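You operate a simulated robot arm through the tools that you are given. There is no shell and no other tool. Be economical: measure what you need, move in short steps, check, and stop when the job is done.

Carry out the task below with a simulated robot arm. There is one attempt and no reset: what you move stays moved.

Task
Get the white cable clip out of drip tray five.
Fine: it goes in the orange tub; socket six off and plug five in the yellow tub first; push the tray home again; the knob stays at OFF so the tray is cold.
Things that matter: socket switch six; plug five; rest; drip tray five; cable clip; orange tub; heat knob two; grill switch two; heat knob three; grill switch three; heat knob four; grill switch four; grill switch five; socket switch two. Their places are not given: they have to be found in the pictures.

Only the result counts: the job must be done as asked and must still hold three seconds after the hand-in. Knocking over, shifting, dropping, spilling or breaking anything else fails it.

Robot
A 6-joint arm with a two-finger parallel gripper, fixed in place. Base frame: the origin is at the foot of the arm, x ahead of it, y to its left, z up. Units: m, degrees, N and s.
Its first joint turns from -66.0 to 66.0 degrees. Payload 2.7 kg.
Tool frame: the origin (TCP) lies between the finger pads and is the grasp point; the fingertips stand 0.023 m ahead of it; z points along the fingers, y is the line along which they close. The gripper opens to 0.094 m. The fingers are 0.038 m wide and 0.01 m thick; the gripper's body (0.054 by 0.096 m) begins 0.039 m behind the TCP.
Orientation is told as [roll, pitch, yaw] about the base's x, y, z axes, in that order, counted from this pose: with the fingers straight down and closing along the base's y, the tool's x points along the base's -x, its y along +y and its z along -z.

Tools
- The arm moves only by the tool servo_tool. Its argument "commands" is a list of rows, each a list of 7 numbers: the shift along the tool's x, y, z in m, then the turn, a rotation vector about the tool's x, y, z in degrees, then the finger opening in m, from 0 to 0.094. In form: [[dx, dy, dz, rx, ry, rz, jaw], ...]. A call has 1 to 12 rows; each row shifts and turns the commanded pose from where the row before left it, along the tool's axes as they then stand. Each row takes 0.2 s and may step no farther than 0.05 m and 8.6 degrees from the row before; otherwise, or with a gripper value out of range, the whole call is refused. A pose out of reach is approached as far as the arm can. The call stops where the force on the tool passes 70 N (or 10 N more than at its start, if that is more) or the arm is blocked; 0.2 s more then pass. The fingers move at their own pace (about 0.045 m/s each) and stop on an object; they squeeze with about 29 N. The grip force told is the motor's: it shows also when the fingers shut on nothing. Time passes only in rows, and 0.2 s behind the last, so rows that do not move let the fingers close. It gives the time, the measured TCP pose, the force on the tool (base axes), the opening and the grip force at its end, in the units of the frame above (readings bear some noise), and new pictures: "show" is both (left out), scene, wrist or none.
- Cameras (640 x 400 px; columns grow to the right, rows downward): "scene" is fixed at [0.0809, -0.4504, 1.3837]; the picture's right is [0.64, -0.77, 0.00], its down [-0.59, -0.49, -0.64] and it looks along [0.49, 0.41, -0.76] (base axes); focal length 367 px, centre (320, 200). "wrist" rides on the gripper at [-0.039, 0, -0.044] in the tool frame; the picture's right is [0.00, -1.00, 0.00], its down [0.97, 0.00, -0.24] and it looks along [0.24, 0.00, 0.97] (tool axes); focal length 218 px, centre (320, 200).
- probe_pixels(camera, pixels): for up to 12 pixels [column, row] of the newest picture of that camera ("zoom" is the newest enlarged one), the place [x, y, z] in the base frame of the surface seen there, good to about 0.003 m. The clock stands still meanwhile.
- inspect(camera, box): a new picture of the part [left, top, right, bottom] of that camera's present view, enlarged. The clock stands still meanwhile.
- sign_off(): hands the job in; it is judged then, once.

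Keep the steps short. Do not move on a guess: measure, check each grasp and each placing, and mend mistakes. In all there are 80 turns and 120 pictures (those below and enlarged ones count). Leave the gripper open and the arm clear of the work at the hand-in unless told otherwise, and finish with a single line.

The tools are called as name(argument=value, ...) on one line, values as JSON. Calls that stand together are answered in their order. servo_tool: Moves the arm, as the interface text tells. Its arguments: {"type":"object","properties":{"commands":{"type":"array"},"show":{"type":"string","enum":["both","scene","wrist","none"]}},"required":["commands"]} The other tools are called the same way: probe_pixels (camera, pixels) gives the place of the surface under pixels of a picture; inspect (camera, box) takes an enlarged picture of a part of a camera's view; sign_off () hands the job in.

At the start:

```text
clock: 0.0
eef_pos: [0.4531, -0.0999, 0.9813]
ee_rot: [0.0, 0.0, 0.0]
force: [0.0, -0.8, -0.3]
width: 0.094
grip_force: 0.0
```

scene: 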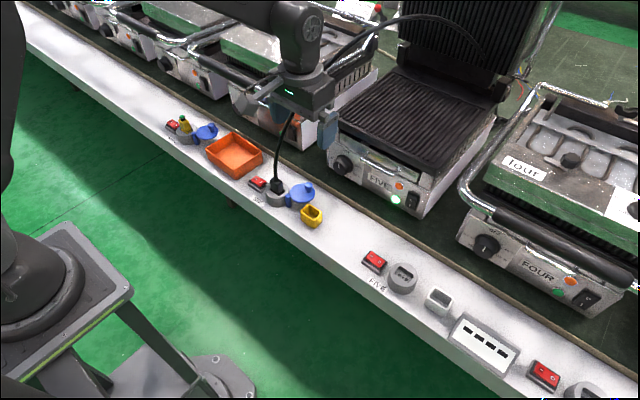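
wrist: 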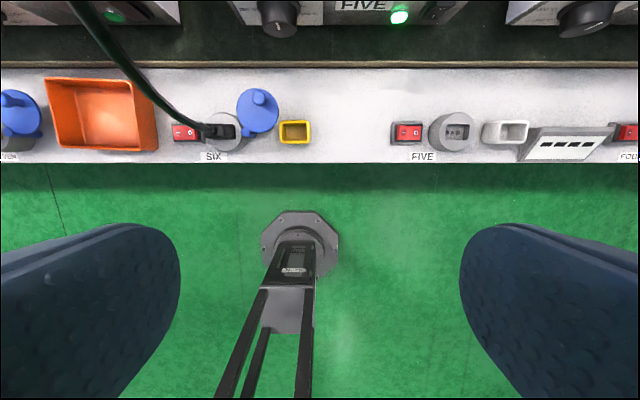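

I see the sockets, the orange tub and grill FIVE. I will enlarge the socket area and the grill first.

inspect(camera="scene", box=[150, 100, 350, 240])

inspect(camera="scene", box=[310, 90, 510, 230])

inspect(camera="wrist", box=[150, 0, 470, 170])

```text
2.86 times, centred on (250, 170) of scene
```

zoom: 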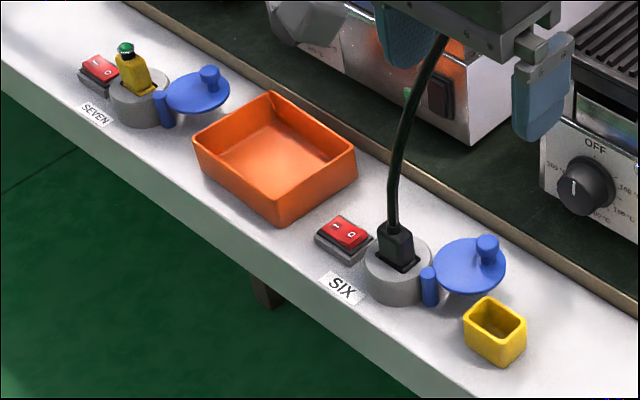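

```text
2.86 times, centred on (410, 160) of scene
```

zoom: 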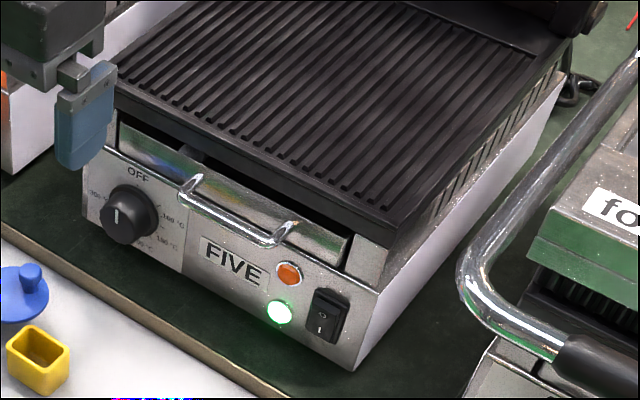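

```text
2.00 times, centred on (310, 85) of wrist
```

zoom: 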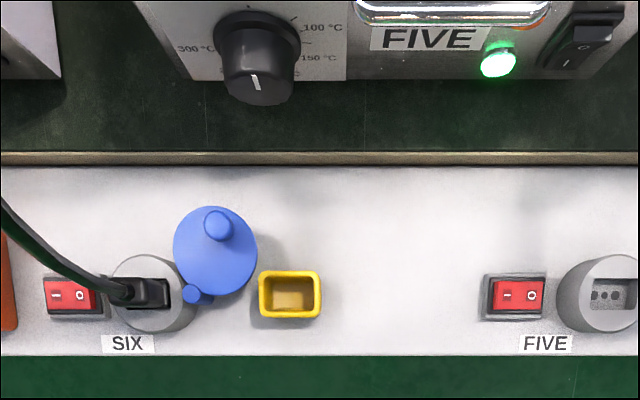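

Grill FIVE's cable ends in socket SIX. I'll measure the important points.

probe_pixels(camera="wrist", pixels=[[178, 132], [192, 132], [224, 131], [214, 152], [258, 98], [295, 131], [283, 131], [307, 131], [295, 121], [295, 140], [100, 110], [278, 42]])

probe_pixels(camera="scene", pixels=[[252, 182], [262, 184], [277, 184], [274, 174], [312, 212], [302, 187], [292, 190], [345, 160], [372, 152], [400, 168], [378, 160], [420, 172]])

inspect(camera="wrist", box=[160, 80, 320, 170])

inspect(camera="scene", box=[320, 0, 560, 150])

```text
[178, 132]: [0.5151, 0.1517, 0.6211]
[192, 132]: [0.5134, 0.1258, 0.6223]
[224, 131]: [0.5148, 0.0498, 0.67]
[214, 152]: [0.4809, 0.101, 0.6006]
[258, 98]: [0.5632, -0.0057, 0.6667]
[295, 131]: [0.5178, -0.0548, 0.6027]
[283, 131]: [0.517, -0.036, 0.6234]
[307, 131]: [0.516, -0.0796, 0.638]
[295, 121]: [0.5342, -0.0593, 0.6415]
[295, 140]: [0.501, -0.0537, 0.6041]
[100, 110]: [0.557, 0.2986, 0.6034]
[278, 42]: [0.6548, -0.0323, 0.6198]
```

```text
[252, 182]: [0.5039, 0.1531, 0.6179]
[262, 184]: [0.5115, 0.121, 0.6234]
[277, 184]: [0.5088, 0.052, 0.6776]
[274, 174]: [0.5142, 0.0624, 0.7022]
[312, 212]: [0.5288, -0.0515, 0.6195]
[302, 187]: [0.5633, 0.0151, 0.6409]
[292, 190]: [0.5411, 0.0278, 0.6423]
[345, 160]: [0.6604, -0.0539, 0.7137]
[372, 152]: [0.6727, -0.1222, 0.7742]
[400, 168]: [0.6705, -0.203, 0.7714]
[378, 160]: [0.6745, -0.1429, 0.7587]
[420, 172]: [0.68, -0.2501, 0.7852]
```

```text
4.00 times, centred on (240, 125) of wrist
```

zoom: 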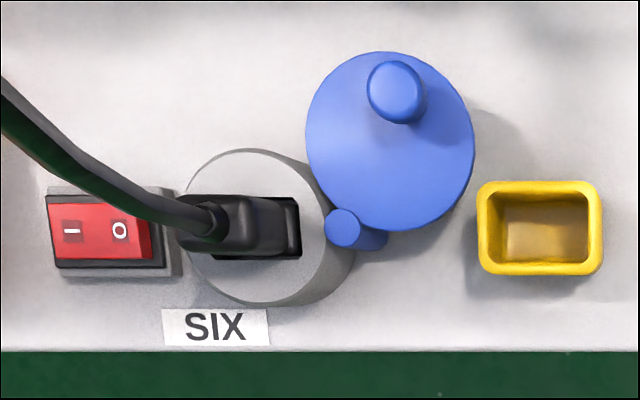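

```text
2.67 times, centred on (440, 75) of scene
```

zoom: 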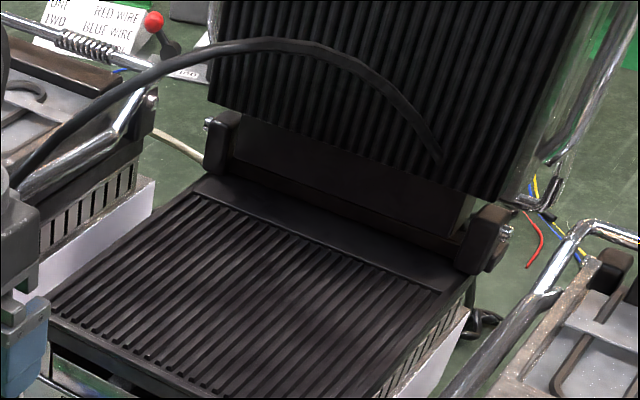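

Switch six has I at about y=0.153 and O at about y=0.122, and the O side stands up, so it is ON. The cable runs above it, so I'll measure its path and the plug.

probe_pixels(camera="scene", pixels=[[273, 165], [276, 150], [280, 135], [286, 120], [290, 112], [268, 182], [283, 190], [275, 190], [330, 75], [370, 35], [420, 15], [480, 55]])

probe_pixels(camera="wrist", pixels=[[210, 131], [195, 124], [170, 107], [150, 90], [130, 70], [100, 35], [231, 131], [224, 126], [224, 137], [218, 131], [205, 136], [240, 140]])

```text
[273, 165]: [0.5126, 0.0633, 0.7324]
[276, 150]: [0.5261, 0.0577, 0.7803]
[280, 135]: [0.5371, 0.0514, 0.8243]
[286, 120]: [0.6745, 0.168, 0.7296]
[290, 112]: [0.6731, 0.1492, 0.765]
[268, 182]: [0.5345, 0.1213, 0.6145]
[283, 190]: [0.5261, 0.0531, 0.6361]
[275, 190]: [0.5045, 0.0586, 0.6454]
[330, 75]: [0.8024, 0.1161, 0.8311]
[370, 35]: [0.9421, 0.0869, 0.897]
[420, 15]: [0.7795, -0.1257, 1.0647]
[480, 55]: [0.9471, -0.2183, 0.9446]
```

```text
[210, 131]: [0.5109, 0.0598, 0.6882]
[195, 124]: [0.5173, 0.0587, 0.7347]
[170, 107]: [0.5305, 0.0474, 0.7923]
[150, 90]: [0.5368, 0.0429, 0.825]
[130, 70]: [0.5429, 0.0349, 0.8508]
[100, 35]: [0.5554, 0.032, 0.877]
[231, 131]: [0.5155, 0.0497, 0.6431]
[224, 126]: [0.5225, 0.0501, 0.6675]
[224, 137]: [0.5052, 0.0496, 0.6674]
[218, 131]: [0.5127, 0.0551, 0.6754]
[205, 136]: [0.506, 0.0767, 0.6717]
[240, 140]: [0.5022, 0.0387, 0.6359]
```

The cable stands almost vertical above the plug at (0.512, 0.06). I'll close the fingers and move at x=0.453, clear of the cable, to y=0.124. Then I'll go down to z≈0.72.

servo_tool(commands=[[0, 0.045, 0, 0, 0, 0, 0], [0, 0.045, 0, 0, 0, 0, 0], [0, 0.045, 0, 0, 0, 0, 0], [0, 0.045, 0, 0, 0, 0, 0], [0, 0.044, 0, 0, 0, 0, 0], [0, 0, 0.045, 0, 0, 0, 0], [0, 0, 0.045, 0, 0, 0, 0], [0, 0, 0.045, 0, 0, 0, 0], [0, 0, 0.045, 0, 0, 0, 0], [0, 0, 0.045, 0, 0, 0, 0], [0, 0, 0.036, 0, 0, 0, 0]])

```text
clock: 2.4
eef_pos: [0.4529, 0.1242, 0.7232]
ee_rot: [0.0, -0.2, 0.0]
force: [0.7, 0.2, 0.9]
width: 0.0
grip_force: 29.0
```

scene: 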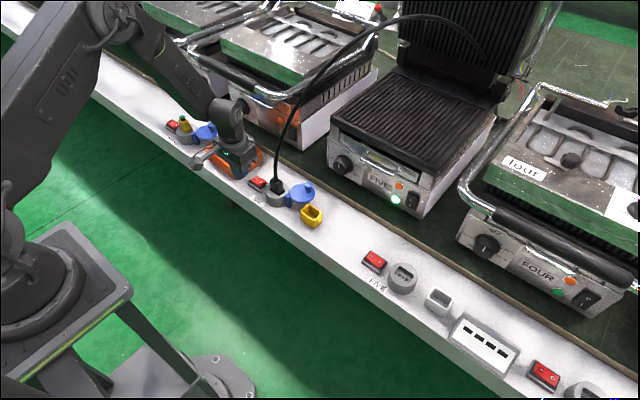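
wrist: 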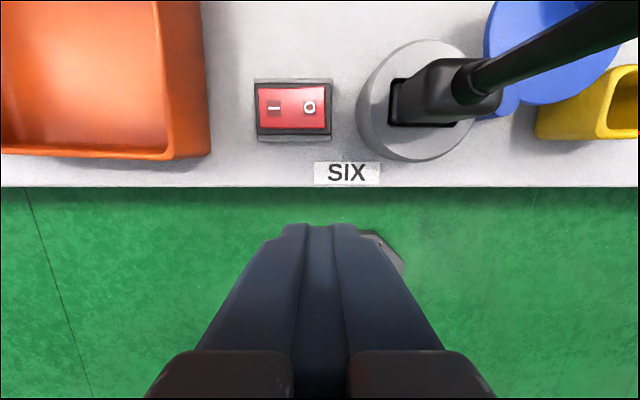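

Now I have a better view, so I'll measure the switch, plug, socket and grill handle again.

probe_pixels(camera="wrist", pixels=[[263, 107], [275, 107], [293, 107], [310, 107], [322, 107], [310, 90], [310, 125], [395, 100], [425, 110], [415, 65], [400, 135], [465, 90]])

inspect(camera="scene", box=[310, 120, 450, 220])

probe_pixels(camera="zoom", pixels=[[150, 210], [225, 175], [215, 205], [260, 240], [310, 265], [350, 280], [370, 265], [365, 245], [280, 225], [280, 200], [235, 150], [450, 270]])

```text
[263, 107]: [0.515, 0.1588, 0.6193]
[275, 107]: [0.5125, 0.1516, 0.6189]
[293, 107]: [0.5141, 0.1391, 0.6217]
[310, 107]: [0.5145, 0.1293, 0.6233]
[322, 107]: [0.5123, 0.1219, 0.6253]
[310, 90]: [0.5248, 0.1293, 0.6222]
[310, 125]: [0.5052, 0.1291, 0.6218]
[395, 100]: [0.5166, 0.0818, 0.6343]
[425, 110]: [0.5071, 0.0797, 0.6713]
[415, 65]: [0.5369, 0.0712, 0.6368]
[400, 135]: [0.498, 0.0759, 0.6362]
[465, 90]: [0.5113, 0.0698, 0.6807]
```

```text
4.00 times, centred on (380, 170) of scene
```

zoom: 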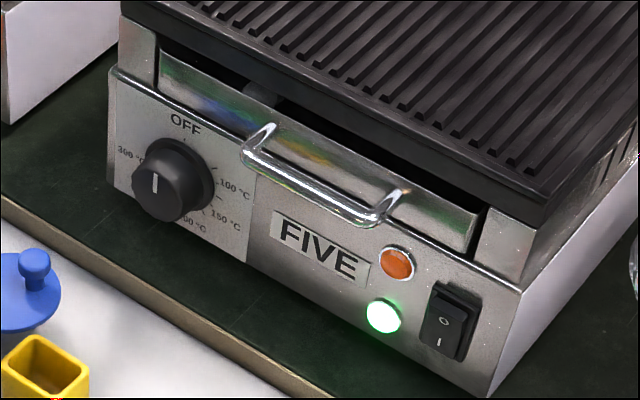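

```text
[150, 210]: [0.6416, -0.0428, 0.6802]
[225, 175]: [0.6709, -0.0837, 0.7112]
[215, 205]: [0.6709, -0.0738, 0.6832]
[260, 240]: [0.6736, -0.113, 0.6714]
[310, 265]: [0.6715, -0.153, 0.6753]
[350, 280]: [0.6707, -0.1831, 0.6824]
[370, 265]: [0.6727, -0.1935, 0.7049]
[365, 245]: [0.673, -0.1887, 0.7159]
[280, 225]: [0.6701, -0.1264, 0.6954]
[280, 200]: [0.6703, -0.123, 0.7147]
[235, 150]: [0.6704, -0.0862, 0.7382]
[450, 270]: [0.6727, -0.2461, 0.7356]
```

The rocker spans y 0.12–0.16. I'll move over the O half at (0.514, 0.127) and go down to just above it.

servo_tool(commands=[[-0.031, 0.002, 0, 0, 0, 0, 0], [-0.03, 0.001, 0, 0, 0, 0, 0], [0, 0, 0.03, 0, 0, 0, 0], [0, 0, 0.03, 0, 0, 0, 0], [0, 0, 0.01, 0, 0, 0, 0], [0, 0, 0.006, 0, 0, 0, 0], [0, 0, 0.004, 0, 0, 0, 0]])

```text
clock: 4.0
eef_pos: [0.5143, 0.1265, 0.6456]
ee_rot: [-0.2, 0.0, -0.1]
force: [-19.8, -9.5, 40.6]
width: 0.0003
grip_force: 29.3
```

scene: 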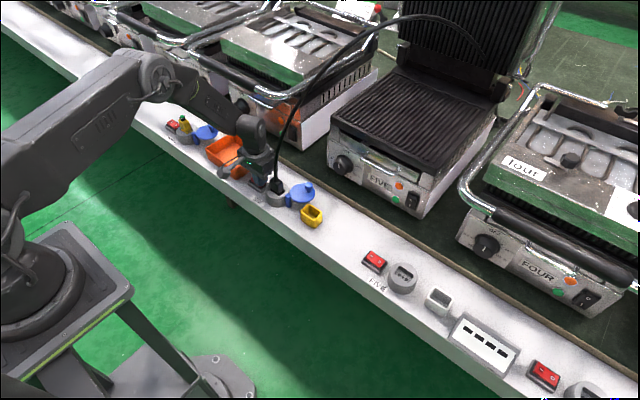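
wrist: 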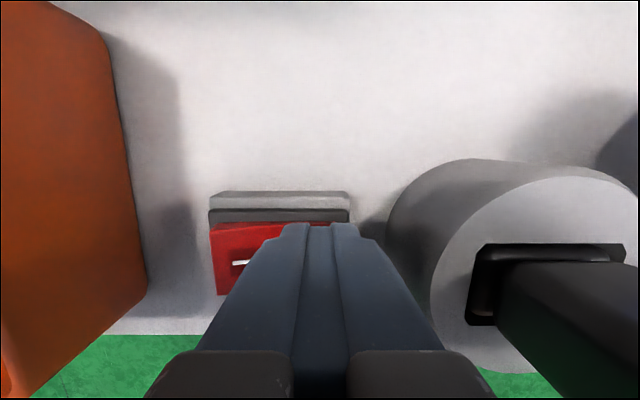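

Contact is at 40 N and grill FIVE's light looks dark. I'll lift and check.

servo_tool(commands=[[0, 0, -0.03, 0, 0, 0, 0], [0, 0, -0.04, 0, 0, 0, 0], [0.04, 0, 0, 0, 0, 0, 0], [0.04, 0, 0, 0, 0, 0, 0]])

inspect(camera="wrist", box=[200, 40, 500, 200])

inspect(camera="scene", box=[230, 130, 430, 230])

```text
clock: 5.0
eef_pos: [0.4358, 0.1255, 0.7112]
ee_rot: [0.0, -0.1, 0.0]
force: [-0.7, -0.3, -0.5]
width: 0.0
grip_force: 28.9
```

scene: 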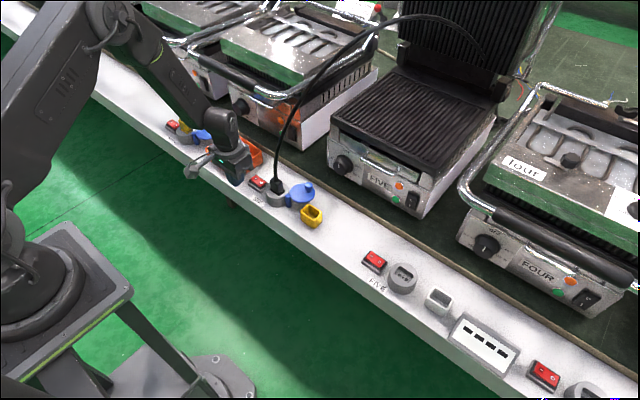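
wrist: 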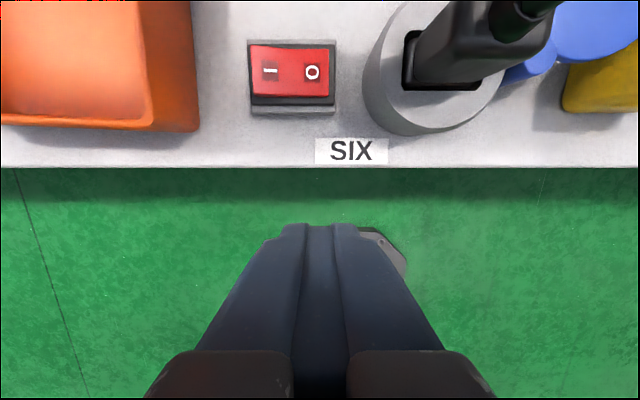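

```text
2.13 times, centred on (350, 120) of wrist
```

zoom: 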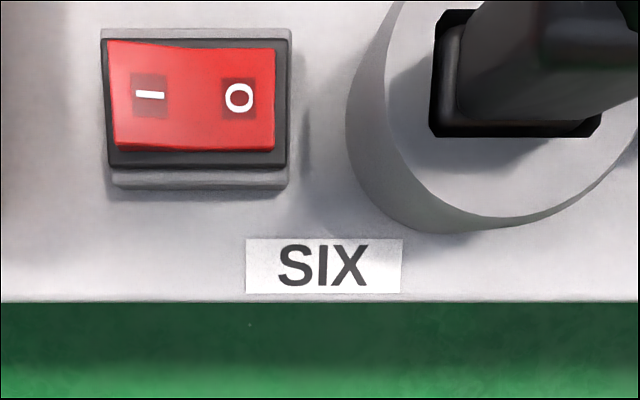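

```text
3.20 times, centred on (330, 180) of scene
```

zoom: 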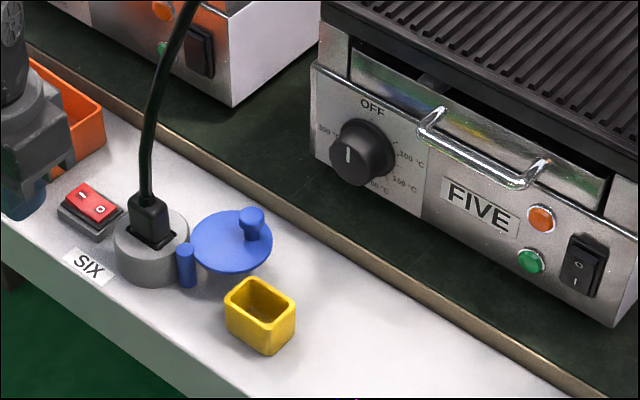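

Switch six is off and grill FIVE's light is out. Next is the plug. I'll measure its body and the yellow tub in the enlarged picture.

inspect(camera="scene", box=[250, 160, 330, 235])

probe_pixels(camera="wrist", pixels=[[450, 20], [430, 60], [450, 75], [480, 75], [465, 50], [480, 20], [510, 40], [535, 45], [405, 85], [412, 35]])

```text
5.33 times, centred on (290, 198) of scene
```

zoom: 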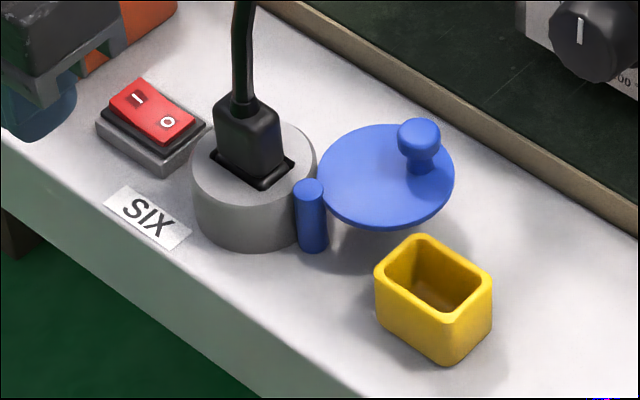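

```text
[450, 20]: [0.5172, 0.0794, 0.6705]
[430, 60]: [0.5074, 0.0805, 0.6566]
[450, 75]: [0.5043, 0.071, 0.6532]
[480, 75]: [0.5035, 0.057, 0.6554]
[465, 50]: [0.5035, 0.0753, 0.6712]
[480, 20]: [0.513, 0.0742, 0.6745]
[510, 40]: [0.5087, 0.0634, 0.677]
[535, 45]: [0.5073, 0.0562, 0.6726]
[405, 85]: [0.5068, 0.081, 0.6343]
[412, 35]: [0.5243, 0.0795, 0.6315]
```

probe_pixels(camera="zoom", pixels=[[220, 130], [240, 160], [265, 165], [215, 150], [245, 110], [270, 125], [252, 145], [280, 160], [308, 185], [312, 245], [420, 140], [242, 90]])

probe_pixels(camera="zoom", pixels=[[425, 237], [380, 273], [448, 315], [487, 275], [430, 290], [390, 255], [455, 255], [415, 295], [470, 295], [385, 310], [447, 355], [360, 345]])

```text
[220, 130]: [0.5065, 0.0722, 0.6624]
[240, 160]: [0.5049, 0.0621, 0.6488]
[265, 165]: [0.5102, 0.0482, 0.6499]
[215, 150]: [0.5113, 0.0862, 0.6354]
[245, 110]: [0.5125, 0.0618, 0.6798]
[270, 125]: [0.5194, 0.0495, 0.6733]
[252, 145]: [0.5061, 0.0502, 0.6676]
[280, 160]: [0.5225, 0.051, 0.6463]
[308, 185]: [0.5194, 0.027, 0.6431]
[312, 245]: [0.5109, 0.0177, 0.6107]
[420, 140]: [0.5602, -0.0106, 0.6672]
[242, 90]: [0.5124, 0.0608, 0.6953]
```

```text
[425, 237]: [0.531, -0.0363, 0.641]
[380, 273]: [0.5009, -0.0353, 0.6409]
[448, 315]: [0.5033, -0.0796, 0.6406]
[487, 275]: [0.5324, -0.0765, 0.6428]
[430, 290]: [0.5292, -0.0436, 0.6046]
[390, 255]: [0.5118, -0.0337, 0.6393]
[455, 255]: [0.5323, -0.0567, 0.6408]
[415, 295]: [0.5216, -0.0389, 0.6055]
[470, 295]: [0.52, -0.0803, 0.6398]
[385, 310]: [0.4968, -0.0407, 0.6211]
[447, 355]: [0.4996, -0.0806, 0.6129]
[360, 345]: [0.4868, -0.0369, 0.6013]
```

The plug body is x 0.505–0.523, y 0.048–0.081, with its top at z≈0.677. The tub centre is (0.516, -0.057) with its rim at z=0.641. The cable rises from the plug, so I'll take the plug from the front with the tool almost level. I'll back off and pitch the tool forward first.

servo_tool(commands=[[0.03, -0.03, -0.04, 0, 0, 0, 0.046], [0.03, -0.03, -0.02, 0, 0, 0, 0.046], [0, 0, 0, 0, -8.5, 0, 0.046], [0, 0, 0, 0, -8.5, 0, 0.046], [0, 0, 0, 0, -8.5, 0, 0.046], [0, 0, 0, 0, -8.5, 0, 0.046], [0, 0, 0, 0, -8.5, 0, 0.046], [0, 0, 0, 0, -8.5, 0, 0.046], [0, 0, 0, 0, -8.5, 0, 0.046], [0, 0, 0, 0, -8.5, 0, 0.046], [0, 0, 0, 0, -8.5, 0, 0.046]])

```text
refused: row 1 steps farther than a row can; nothing moved
```

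servo_tool(commands=[[0.03, -0.03, -0.02, 0, 0, 0, 0.046], [0.03, -0.03, -0.02, 0, 0, 0, 0.046], [0, 0, 0, 0, -8.5, 0, 0.046], [0, 0, 0, 0, -8.5, 0, 0.046], [0, 0, 0, 0, -8.5, 0, 0.046], [0, 0, 0, 0, -8.5, 0, 0.046], [0, 0, 0, 0, -8.5, 0, 0.046], [0, 0, 0, 0, -8.5, 0, 0.046], [0, 0, 0, 0, -8.5, 0, 0.046], [0, 0, 0, 0, -8.5, 0, 0.046], [0, 0, 0, 0, -8.5, 0, 0.046]])

```text
clock: 7.4
eef_pos: [0.375, 0.0669, 0.7528]
ee_rot: [0.0, -76.6, 0.0]
force: [-0.2, 0.3, 0.1]
width: 0.0458
grip_force: 0.1
out of reach, approached as far as the arm can: row 3, 4
```

scene: 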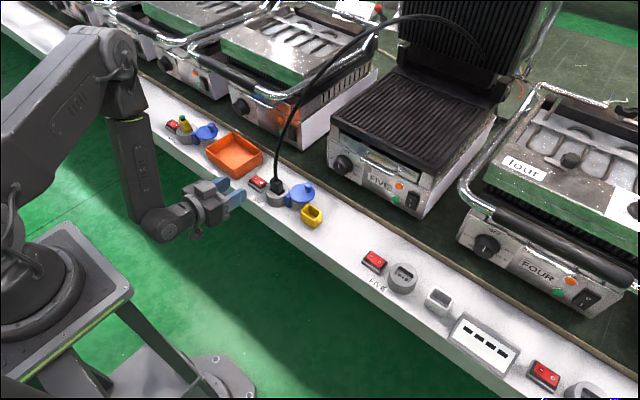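
wrist: 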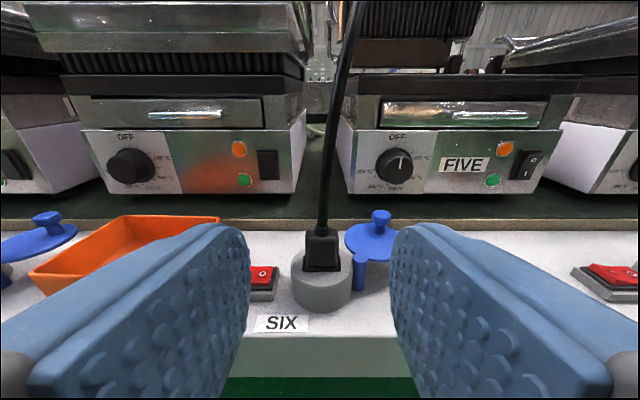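

The pose works and the plug is centred between the fingers. I'll level a little more, lower to z≈0.67 and come forward part of the way.

servo_tool(commands=[[0, -0.0024, 0, 0, -8.4, 0, 0.048], [0.037, 0, 0, 0, 0, 0, 0.048], [0.036, 0, 0, 0, 0, 0, 0.048], [0, 0, 0.045, 0, 0, 0, 0.048], [0, 0, 0.045, 0, 0, 0, 0.048]])

```text
clock: 8.6
eef_pos: [0.4562, 0.0626, 0.6681]
ee_rot: [-0.4, -84.9, 0.4]
force: [0.2, -0.6, 0.6]
width: 0.0479
grip_force: 0.1
```

scene: 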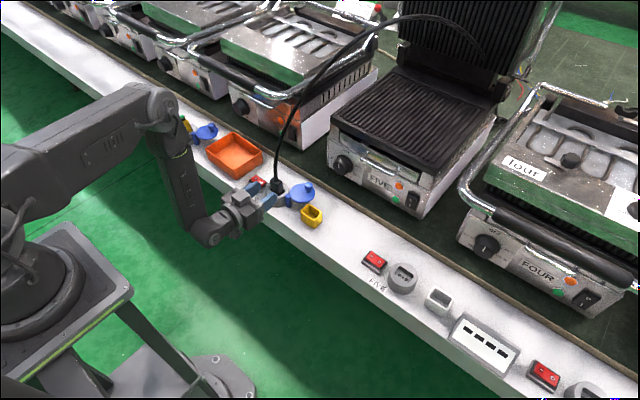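
wrist: 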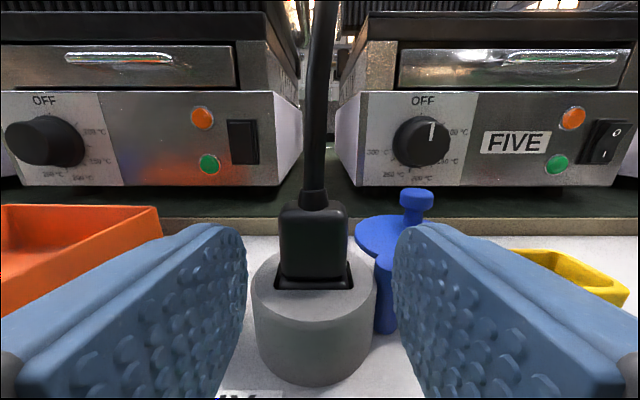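

I'm centred well. I'll raise slightly to stay above the blue hinge pin, go forward 0.052 m, then close.

servo_tool(commands=[[-0.0075, 0.0015, 0, 0, 0, 0, 0.044], [0, 0, 0.026, 0, 0, 0, 0.044], [0, 0, 0.026, 0, 0, 0, 0.044], [0, 0, 0, 0, 0, 0, 0.02], [0, 0, 0, 0, 0, 0, 0.02], [0, 0, 0, 0, 0, 0, 0.02]])

```text
clock: 10.0
eef_pos: [0.5085, 0.0636, 0.6739]
ee_rot: [0.0, -84.9, 0.2]
force: [0.7, 1.2, 0.8]
width: 0.0322
grip_force: 29.0
```

scene: 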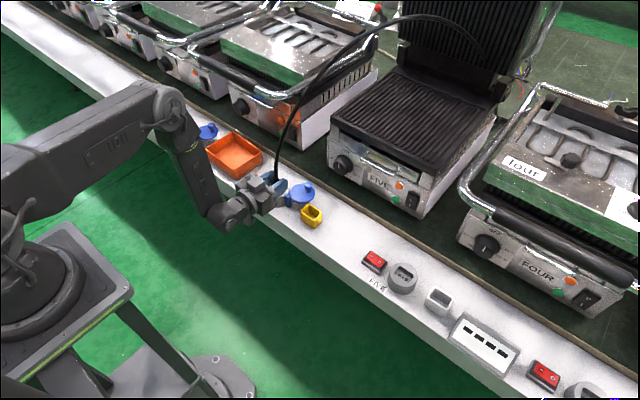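
wrist: 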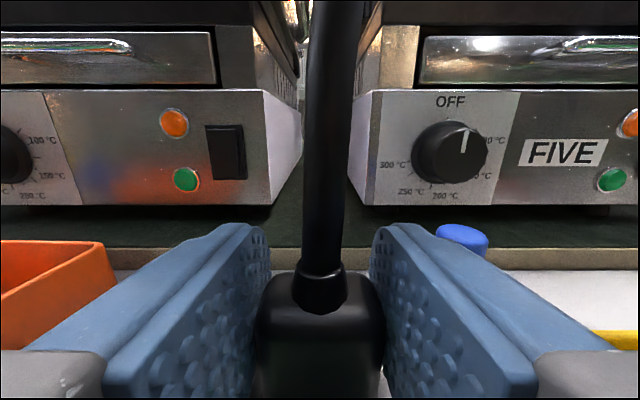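

The plug is gripped at 0.032 m. I'll lift it straight up in small steps.

servo_tool(commands=[[-0.01, 0, -0.0009, 0, 0, 0, 0.02], [-0.01, 0, -0.0009, 0, 0, 0, 0.02], [-0.02, 0, -0.0017, 0, 0, 0, 0.02], [-0.02, 0, -0.0017, 0, 0, 0, 0.02], [-0.02, 0, -0.0017, 0, 0, 0, 0.02]])

inspect(camera="scene", box=[220, 130, 340, 240])

```text
clock: 11.2
eef_pos: [0.5101, 0.068, 0.7518]
ee_rot: [-0.3, -84.9, 0.4]
force: [-0.1, -0.4, -0.2]
width: 0.0323
grip_force: 28.6
```

scene: 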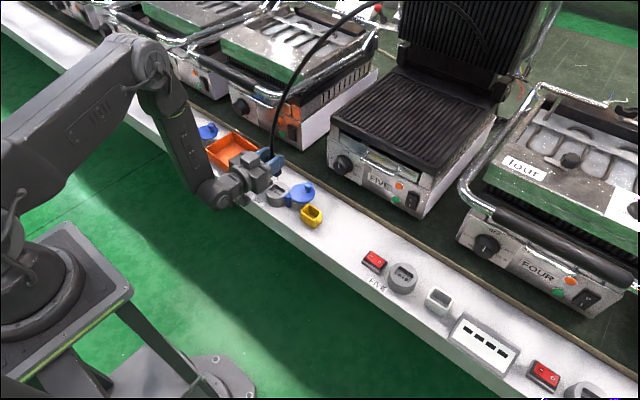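
wrist: 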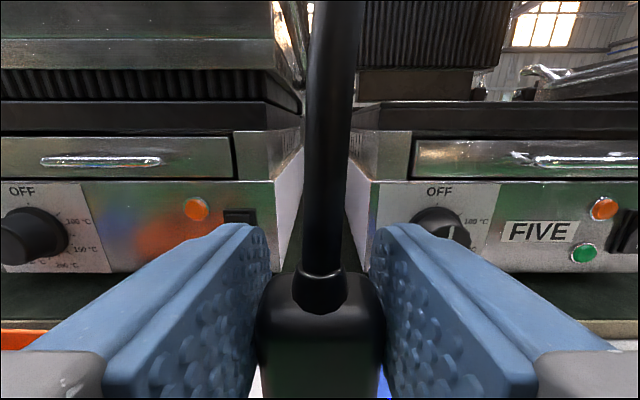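

```text
3.64 times, centred on (280, 185) of scene
```

zoom: 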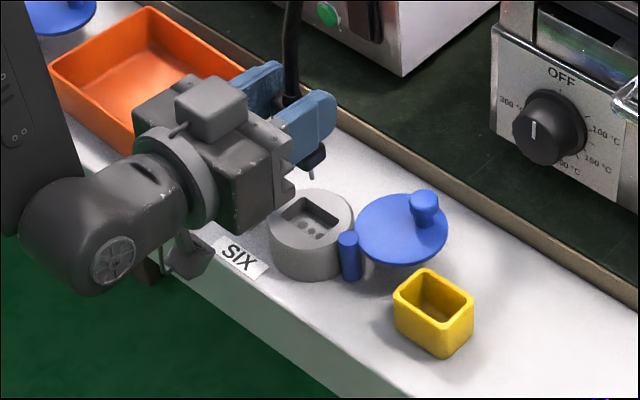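

The plug is clear of the socket. I'll carry it in -y to above the yellow tub.

servo_tool(commands=[[0, -0.03, 0, 0, 0, 0, 0.02], [0, -0.03, 0, 0, 0, 0, 0.02], [0, -0.03, 0, 0, 0, 0, 0.02], [0, -0.031, 0, 0, 0, 0, 0.02], [0, 0, 0, 0, 0, 0, 0.02], [0, 0, 0, 0, 0, 0, 0.02]])

inspect(camera="scene", box=[250, 140, 350, 240])

```text
clock: 12.6
eef_pos: [0.5109, -0.0545, 0.7537]
ee_rot: [-0.2, -84.9, 0.2]
force: [-0.6, 1.1, -0.7]
width: 0.0322
grip_force: 29.1
```

scene: 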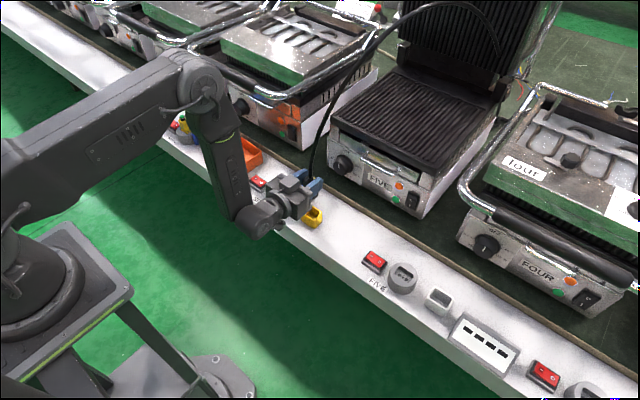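
wrist: 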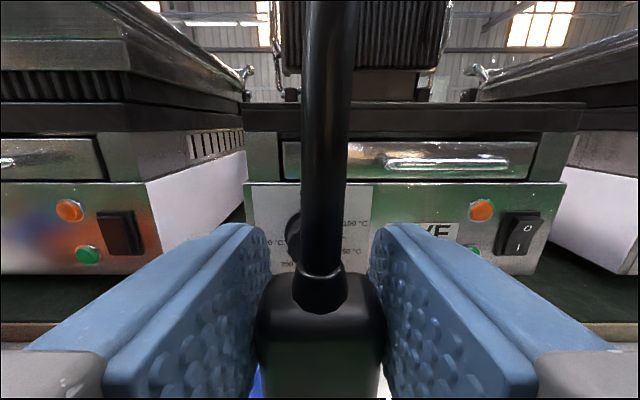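

```text
4.00 times, centred on (300, 190) of scene
```

zoom: 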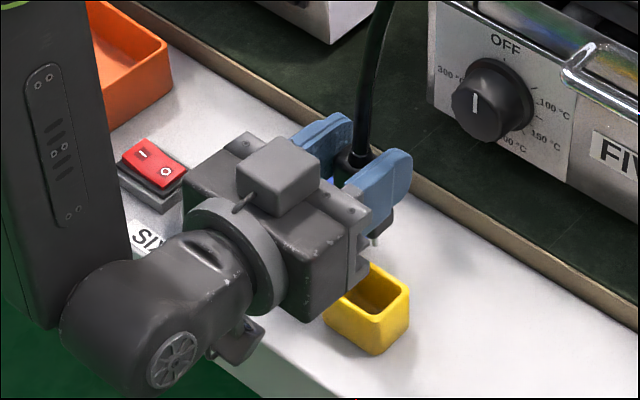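

I'm nearly over the tub. I'll correct y by -0.0025 and lower to z≈0.695, then look.

servo_tool(commands=[[0.02, -0.0025, 0.0017, 0, 0, 0, 0.02], [0.02, 0, 0.0017, 0, 0, 0, 0.02], [0.016, 0, 0.0014, 0, 0, 0, 0.02], [0, 0, 0, 0, 0, 0, 0.02]])

inspect(camera="scene", box=[280, 170, 350, 240])

```text
clock: 13.6
eef_pos: [0.5119, -0.0581, 0.6968]
ee_rot: [-0.1, -84.9, 0.1]
force: [0.1, -0.9, -0.5]
width: 0.0323
grip_force: 28.9
```

scene: 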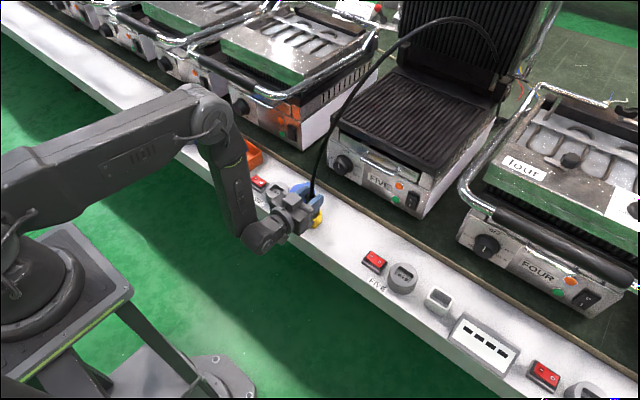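
wrist: 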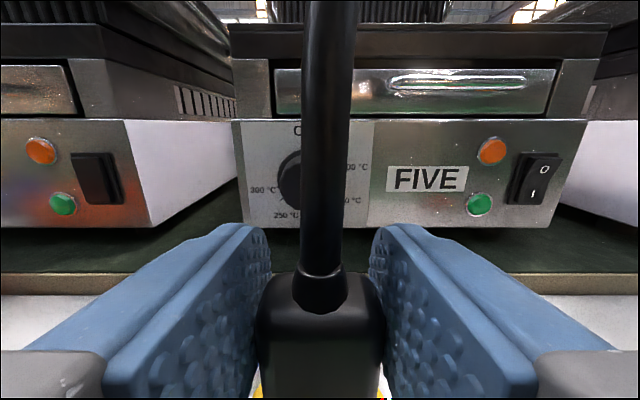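

```text
5.71 times, centred on (315, 205) of scene
```

zoom: 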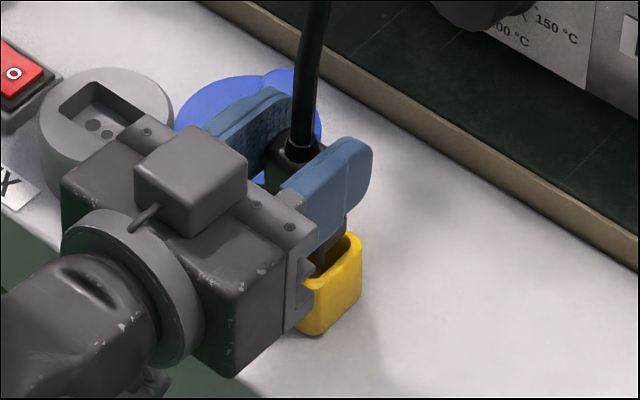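

The plug is entering the tub; yellow shows equally on both sides in the wrist view. I'll lower slowly to z≈0.668 and watch the force.

servo_tool(commands=[[0.01, 0, 0.0009, 0, 0, 0, 0.02], [0.01, 0, 0.0009, 0, 0, 0, 0.02], [0.008, 0, 0.0007, 0, 0, 0, 0.02], [0, 0, 0, 0, 0, 0, 0.02]])

inspect(camera="scene", box=[280, 170, 350, 240])

```text
clock: 14.6
eef_pos: [0.5133, -0.0583, 0.6755]
ee_rot: [-0.4, -86.6, 0.4]
force: [-21.6, 5.9, 59.1]
width: 0.0323
grip_force: 28.8
```

scene: 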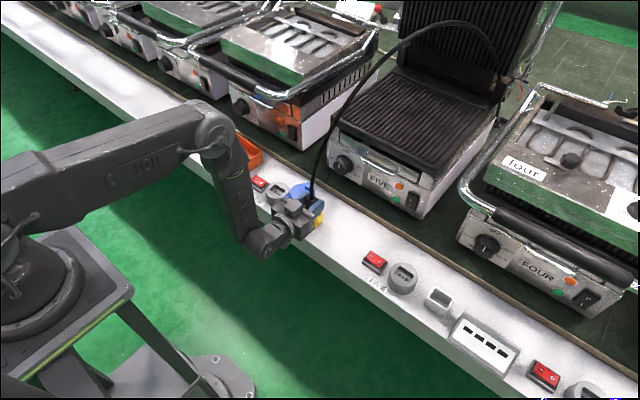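
wrist: 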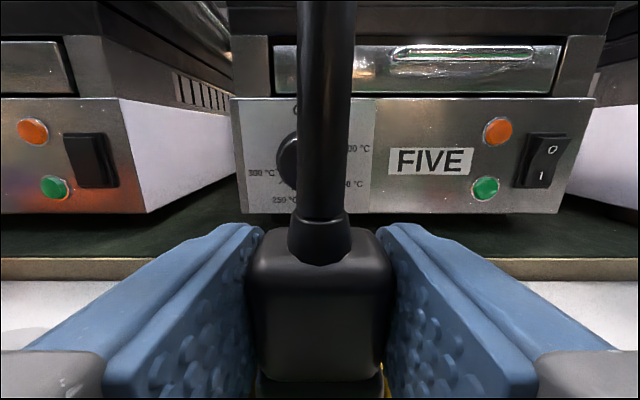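

```text
5.71 times, centred on (315, 205) of scene
```

zoom: 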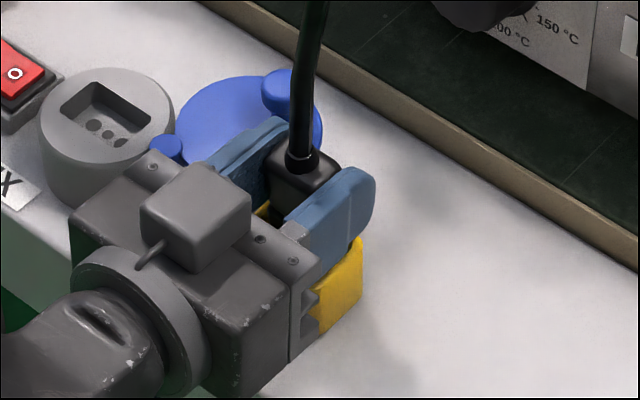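

The force rose to 59 N and the plug slid up a little in the fingers, so it rests on something. I'll relieve the force by rising 4 mm and look closer.

servo_tool(commands=[[-0.008, 0, -0.0006, 0, 0, 0, 0.02], [0, 0, 0, 0, 0, 0, 0.02]])

inspect(camera="wrist", box=[220, 200, 420, 400])

inspect(camera="scene", box=[295, 180, 335, 230])

```text
clock: 15.2
eef_pos: [0.5102, -0.0597, 0.6767]
ee_rot: [-0.4, -85.0, 0.2]
force: [1.7, -1.4, 14.8]
width: 0.0325
grip_force: 29.1
```

scene: 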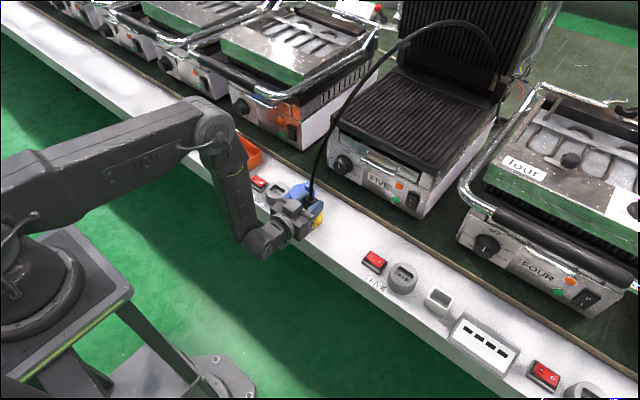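
wrist: 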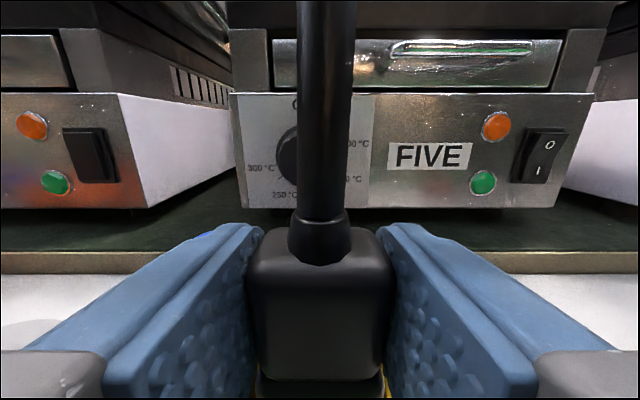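

```text
2.00 times, centred on (320, 300) of wrist
```

zoom: 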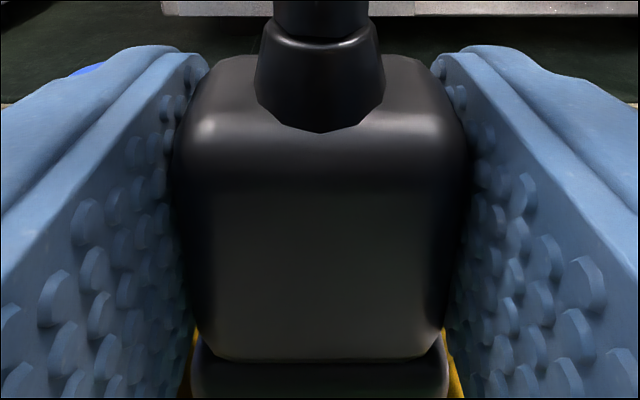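

```text
8.00 times, centred on (315, 205) of scene
```

zoom: 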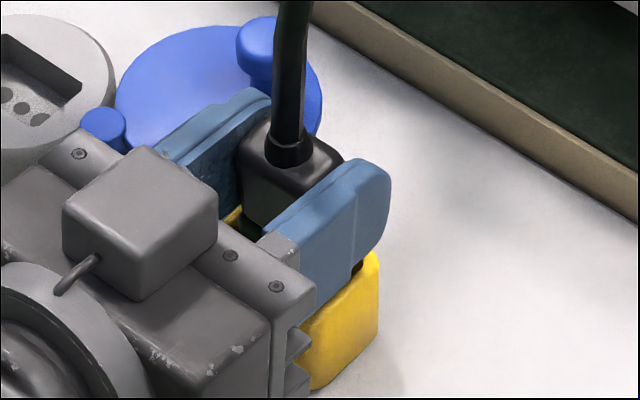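

probe_pixels(camera="zoom", pixels=[[270, 150], [325, 155], [265, 200], [260, 130], [355, 268], [368, 262], [375, 280], [232, 215], [255, 228], [350, 300]])

probe_pixels(camera="wrist", pixels=[[320, 330], [320, 370], [320, 383], [320, 392], [385, 388], [257, 392], [320, 270], [283, 265]])

```text
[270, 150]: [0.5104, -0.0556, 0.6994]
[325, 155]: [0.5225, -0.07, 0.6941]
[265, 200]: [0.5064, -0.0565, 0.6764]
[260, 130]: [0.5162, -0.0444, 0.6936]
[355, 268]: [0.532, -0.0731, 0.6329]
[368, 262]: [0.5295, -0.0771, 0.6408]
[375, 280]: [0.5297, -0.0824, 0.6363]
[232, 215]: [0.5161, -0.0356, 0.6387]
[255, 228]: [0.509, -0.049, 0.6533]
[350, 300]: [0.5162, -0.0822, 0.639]
```

```text
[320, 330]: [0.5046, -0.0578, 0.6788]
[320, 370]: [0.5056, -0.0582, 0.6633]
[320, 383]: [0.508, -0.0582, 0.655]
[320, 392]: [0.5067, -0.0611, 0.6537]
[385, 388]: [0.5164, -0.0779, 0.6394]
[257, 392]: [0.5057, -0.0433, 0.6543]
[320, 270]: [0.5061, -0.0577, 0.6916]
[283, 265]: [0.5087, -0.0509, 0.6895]
```

The plug's top is about 0.017 m higher than when it was seated, so the lower part may be catching the rim. I'll lift it clear and look at its underside.

servo_tool(commands=[[-0.02, 0, -0.0017, 0, 0, 0, 0.02], [-0.02, 0, -0.0017, 0, 0, 0, 0.02], [-0.02, 0, -0.0017, 0, 0, 0, 0.02], [-0.02, 0, -0.0017, 0, 0, 0, 0.02], [0, 0, 0, 0, 0, 0, 0.02]])

inspect(camera="scene", box=[285, 160, 345, 230])

inspect(camera="wrist", box=[220, 250, 420, 400])

```text
clock: 16.4
eef_pos: [0.5106, -0.0586, 0.7578]
ee_rot: [0.0, -84.9, 0.1]
force: [-0.4, -0.9, -0.4]
width: 0.0323
grip_force: 28.9
```

scene: 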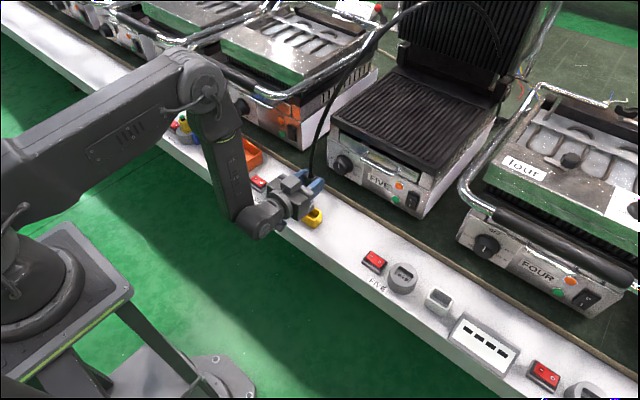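
wrist: 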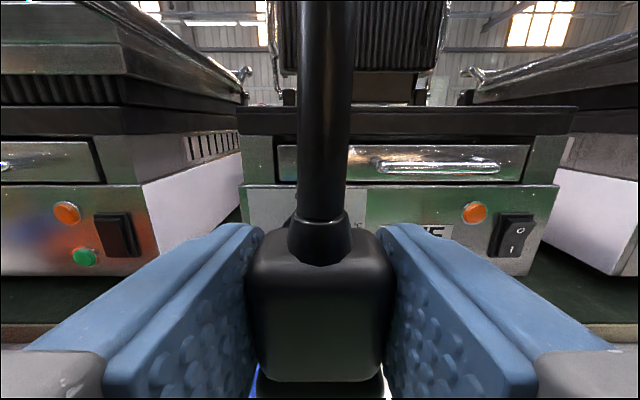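

```text
5.71 times, centred on (315, 195) of scene
```

zoom: 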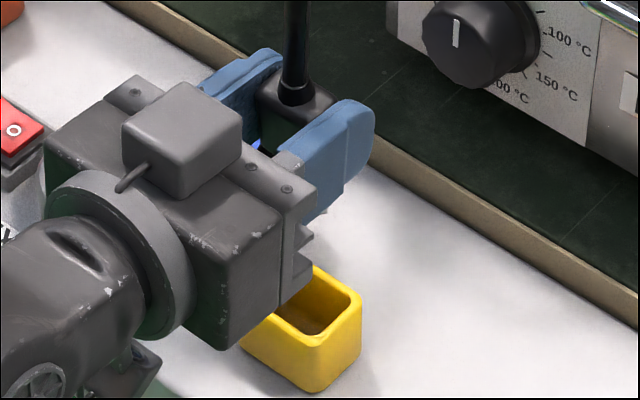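

```text
2.67 times, centred on (320, 325) of wrist
```

zoom: 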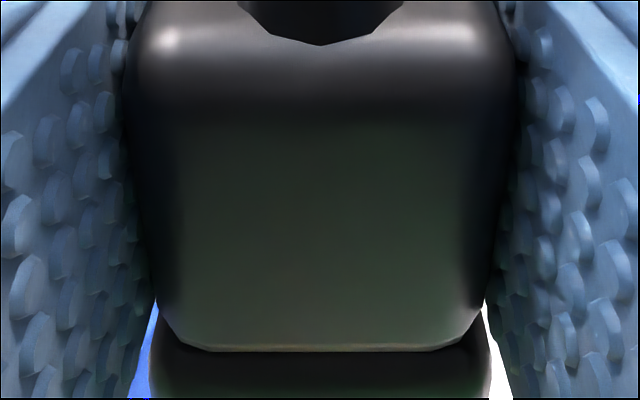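

The plug's lower part isn't visible here. I'll shift 0.06 m to +y at this height so I can measure the tub's inner edges exactly.

servo_tool(commands=[[0, 0.03, 0, 0, 0, 0, 0.02], [0, 0.03, 0, 0, 0, 0, 0.02], [0, 0, 0, 0, 0, 0, 0.02]], show="none")

inspect(camera="scene", box=[285, 180, 335, 230])

```text
clock: 17.2
eef_pos: [0.5094, 0.0018, 0.7572]
ee_rot: [-0.1, -84.9, 0.0]
force: [-0.2, 0.2, -0.9]
width: 0.0323
grip_force: 29.1
```

```text
8.00 times, centred on (310, 205) of scene
```

zoom: 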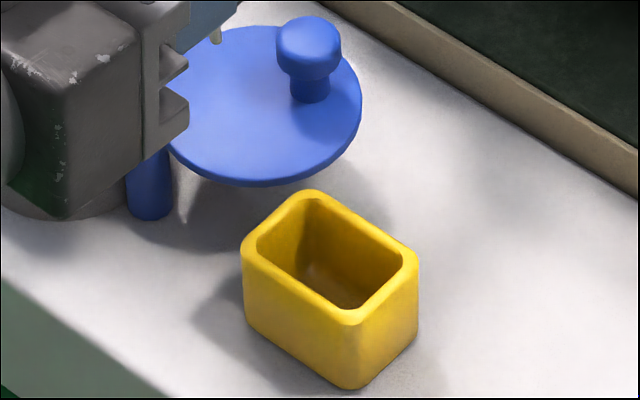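

probe_pixels(camera="zoom", pixels=[[313, 193], [252, 246], [348, 317], [408, 262], [290, 235], [335, 295], [340, 305], [320, 270], [216, 36], [215, 28], [205, 20], [310, 280]])

inspect(camera="scene", box=[280, 150, 320, 200])

```text
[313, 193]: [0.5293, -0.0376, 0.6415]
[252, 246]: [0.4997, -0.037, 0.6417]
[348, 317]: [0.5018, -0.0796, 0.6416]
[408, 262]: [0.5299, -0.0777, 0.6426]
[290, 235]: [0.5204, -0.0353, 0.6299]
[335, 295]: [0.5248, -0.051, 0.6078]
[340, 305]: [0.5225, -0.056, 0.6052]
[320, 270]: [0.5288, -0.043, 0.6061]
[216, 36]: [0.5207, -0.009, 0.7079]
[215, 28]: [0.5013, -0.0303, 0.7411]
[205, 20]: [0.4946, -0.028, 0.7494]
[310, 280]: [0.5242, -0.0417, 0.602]
```

```text
8.00 times, centred on (300, 175) of scene
```

zoom: 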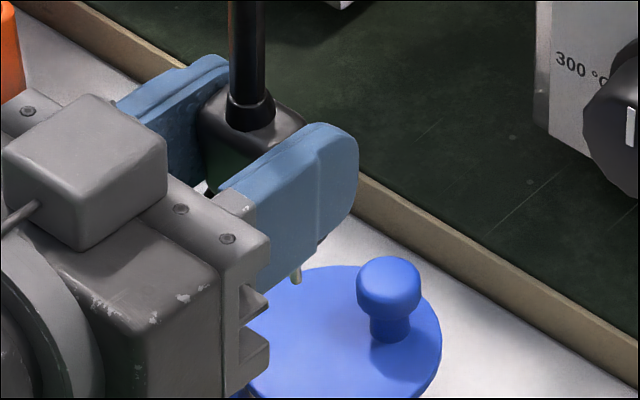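

The flange likely hit the tub's rear rim. I'll measure the plug's front-to-back extent.

probe_pixels(camera="zoom", pixels=[[280, 112], [295, 120], [300, 117], [285, 135], [305, 125], [215, 130], [212, 160], [240, 138], [225, 150], [318, 247], [297, 275], [297, 282]])

servo_tool(commands=[[0, 0, 0, 0, 0, 0, 0.02]], show="wrist")

probe_pixels(camera="wrist", pixels=[[320, 300], [320, 340], [320, 370], [320, 388], [320, 397], [270, 255], [370, 252], [362, 240]])

```text
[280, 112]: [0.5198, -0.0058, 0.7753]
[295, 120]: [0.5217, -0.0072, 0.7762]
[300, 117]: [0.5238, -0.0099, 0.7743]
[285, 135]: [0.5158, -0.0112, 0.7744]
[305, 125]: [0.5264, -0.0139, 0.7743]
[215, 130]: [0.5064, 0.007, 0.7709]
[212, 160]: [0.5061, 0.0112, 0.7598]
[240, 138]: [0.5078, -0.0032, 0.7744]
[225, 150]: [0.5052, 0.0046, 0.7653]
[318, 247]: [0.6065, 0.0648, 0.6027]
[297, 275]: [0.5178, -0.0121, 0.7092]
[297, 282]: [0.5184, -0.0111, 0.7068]
```

```text
clock: 17.6
eef_pos: [0.5104, 0.0016, 0.7575]
ee_rot: [-0.1, -84.9, 0.1]
force: [0.3, -0.5, 0.2]
width: 0.0323
grip_force: 29.3
```

wrist: 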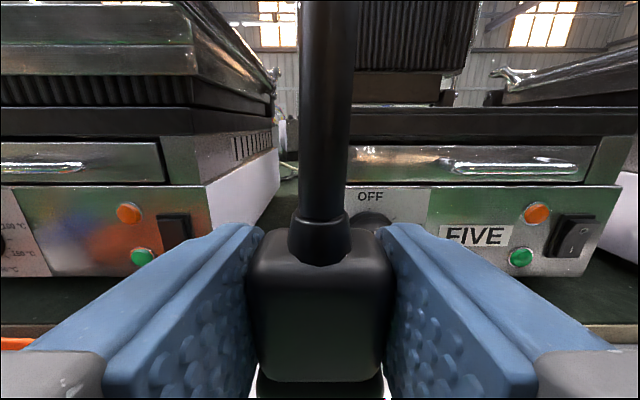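

```text
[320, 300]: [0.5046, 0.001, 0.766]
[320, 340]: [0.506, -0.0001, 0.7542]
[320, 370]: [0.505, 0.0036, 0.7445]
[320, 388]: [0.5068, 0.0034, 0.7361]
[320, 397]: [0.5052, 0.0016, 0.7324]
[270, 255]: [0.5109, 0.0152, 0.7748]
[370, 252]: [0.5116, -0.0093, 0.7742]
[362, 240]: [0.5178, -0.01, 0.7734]
```

The plug runs x 0.505–0.527 (centre ≈0.5165), while the tub's inside is centred at x≈0.5145, so I was too far forward. I'll return to y≈-0.058, shift x by -0.0025 and lower gently.

servo_tool(commands=[[0, -0.03, -0.0025, 0, 0, 0, 0.02], [0, -0.0293, 0, 0, 0, 0, 0.02], [0.02, 0, 0.0017, 0, 0, 0, 0.02], [0.02, 0, 0.0017, 0, 0, 0, 0.02], [0.02, 0, 0.0017, 0, 0, 0, 0.02], [0.006, 0, 0.0005, 0, 0, 0, 0.02], [0.006, 0, 0.0005, 0, 0, 0, 0.02], [0, 0, 0, 0, 0, 0, 0.02]])

```text
clock: 19.4
eef_pos: [0.5061, -0.0576, 0.6859]
ee_rot: [-0.2, -84.9, 0.3]
force: [0.8, -0.2, -0.7]
width: 0.0324
grip_force: 29.0
```

scene: 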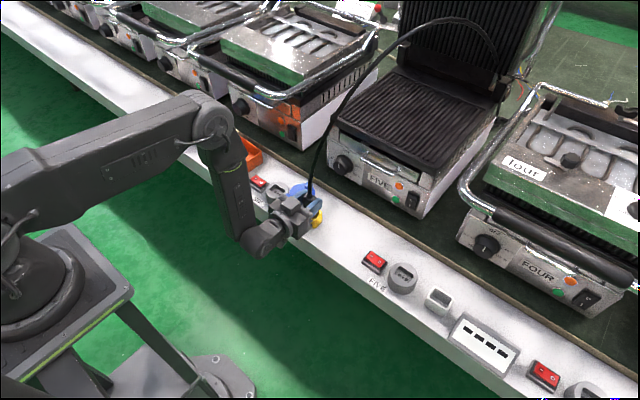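
wrist: 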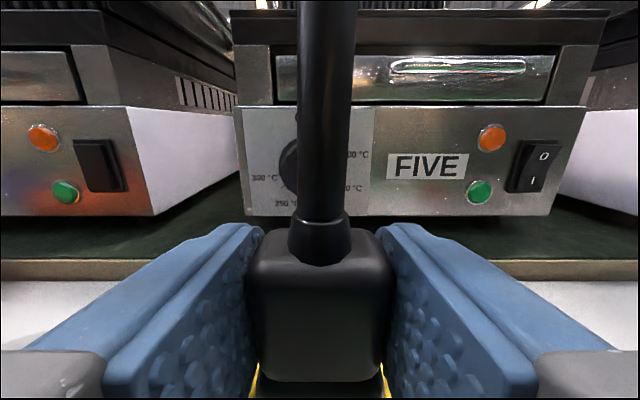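

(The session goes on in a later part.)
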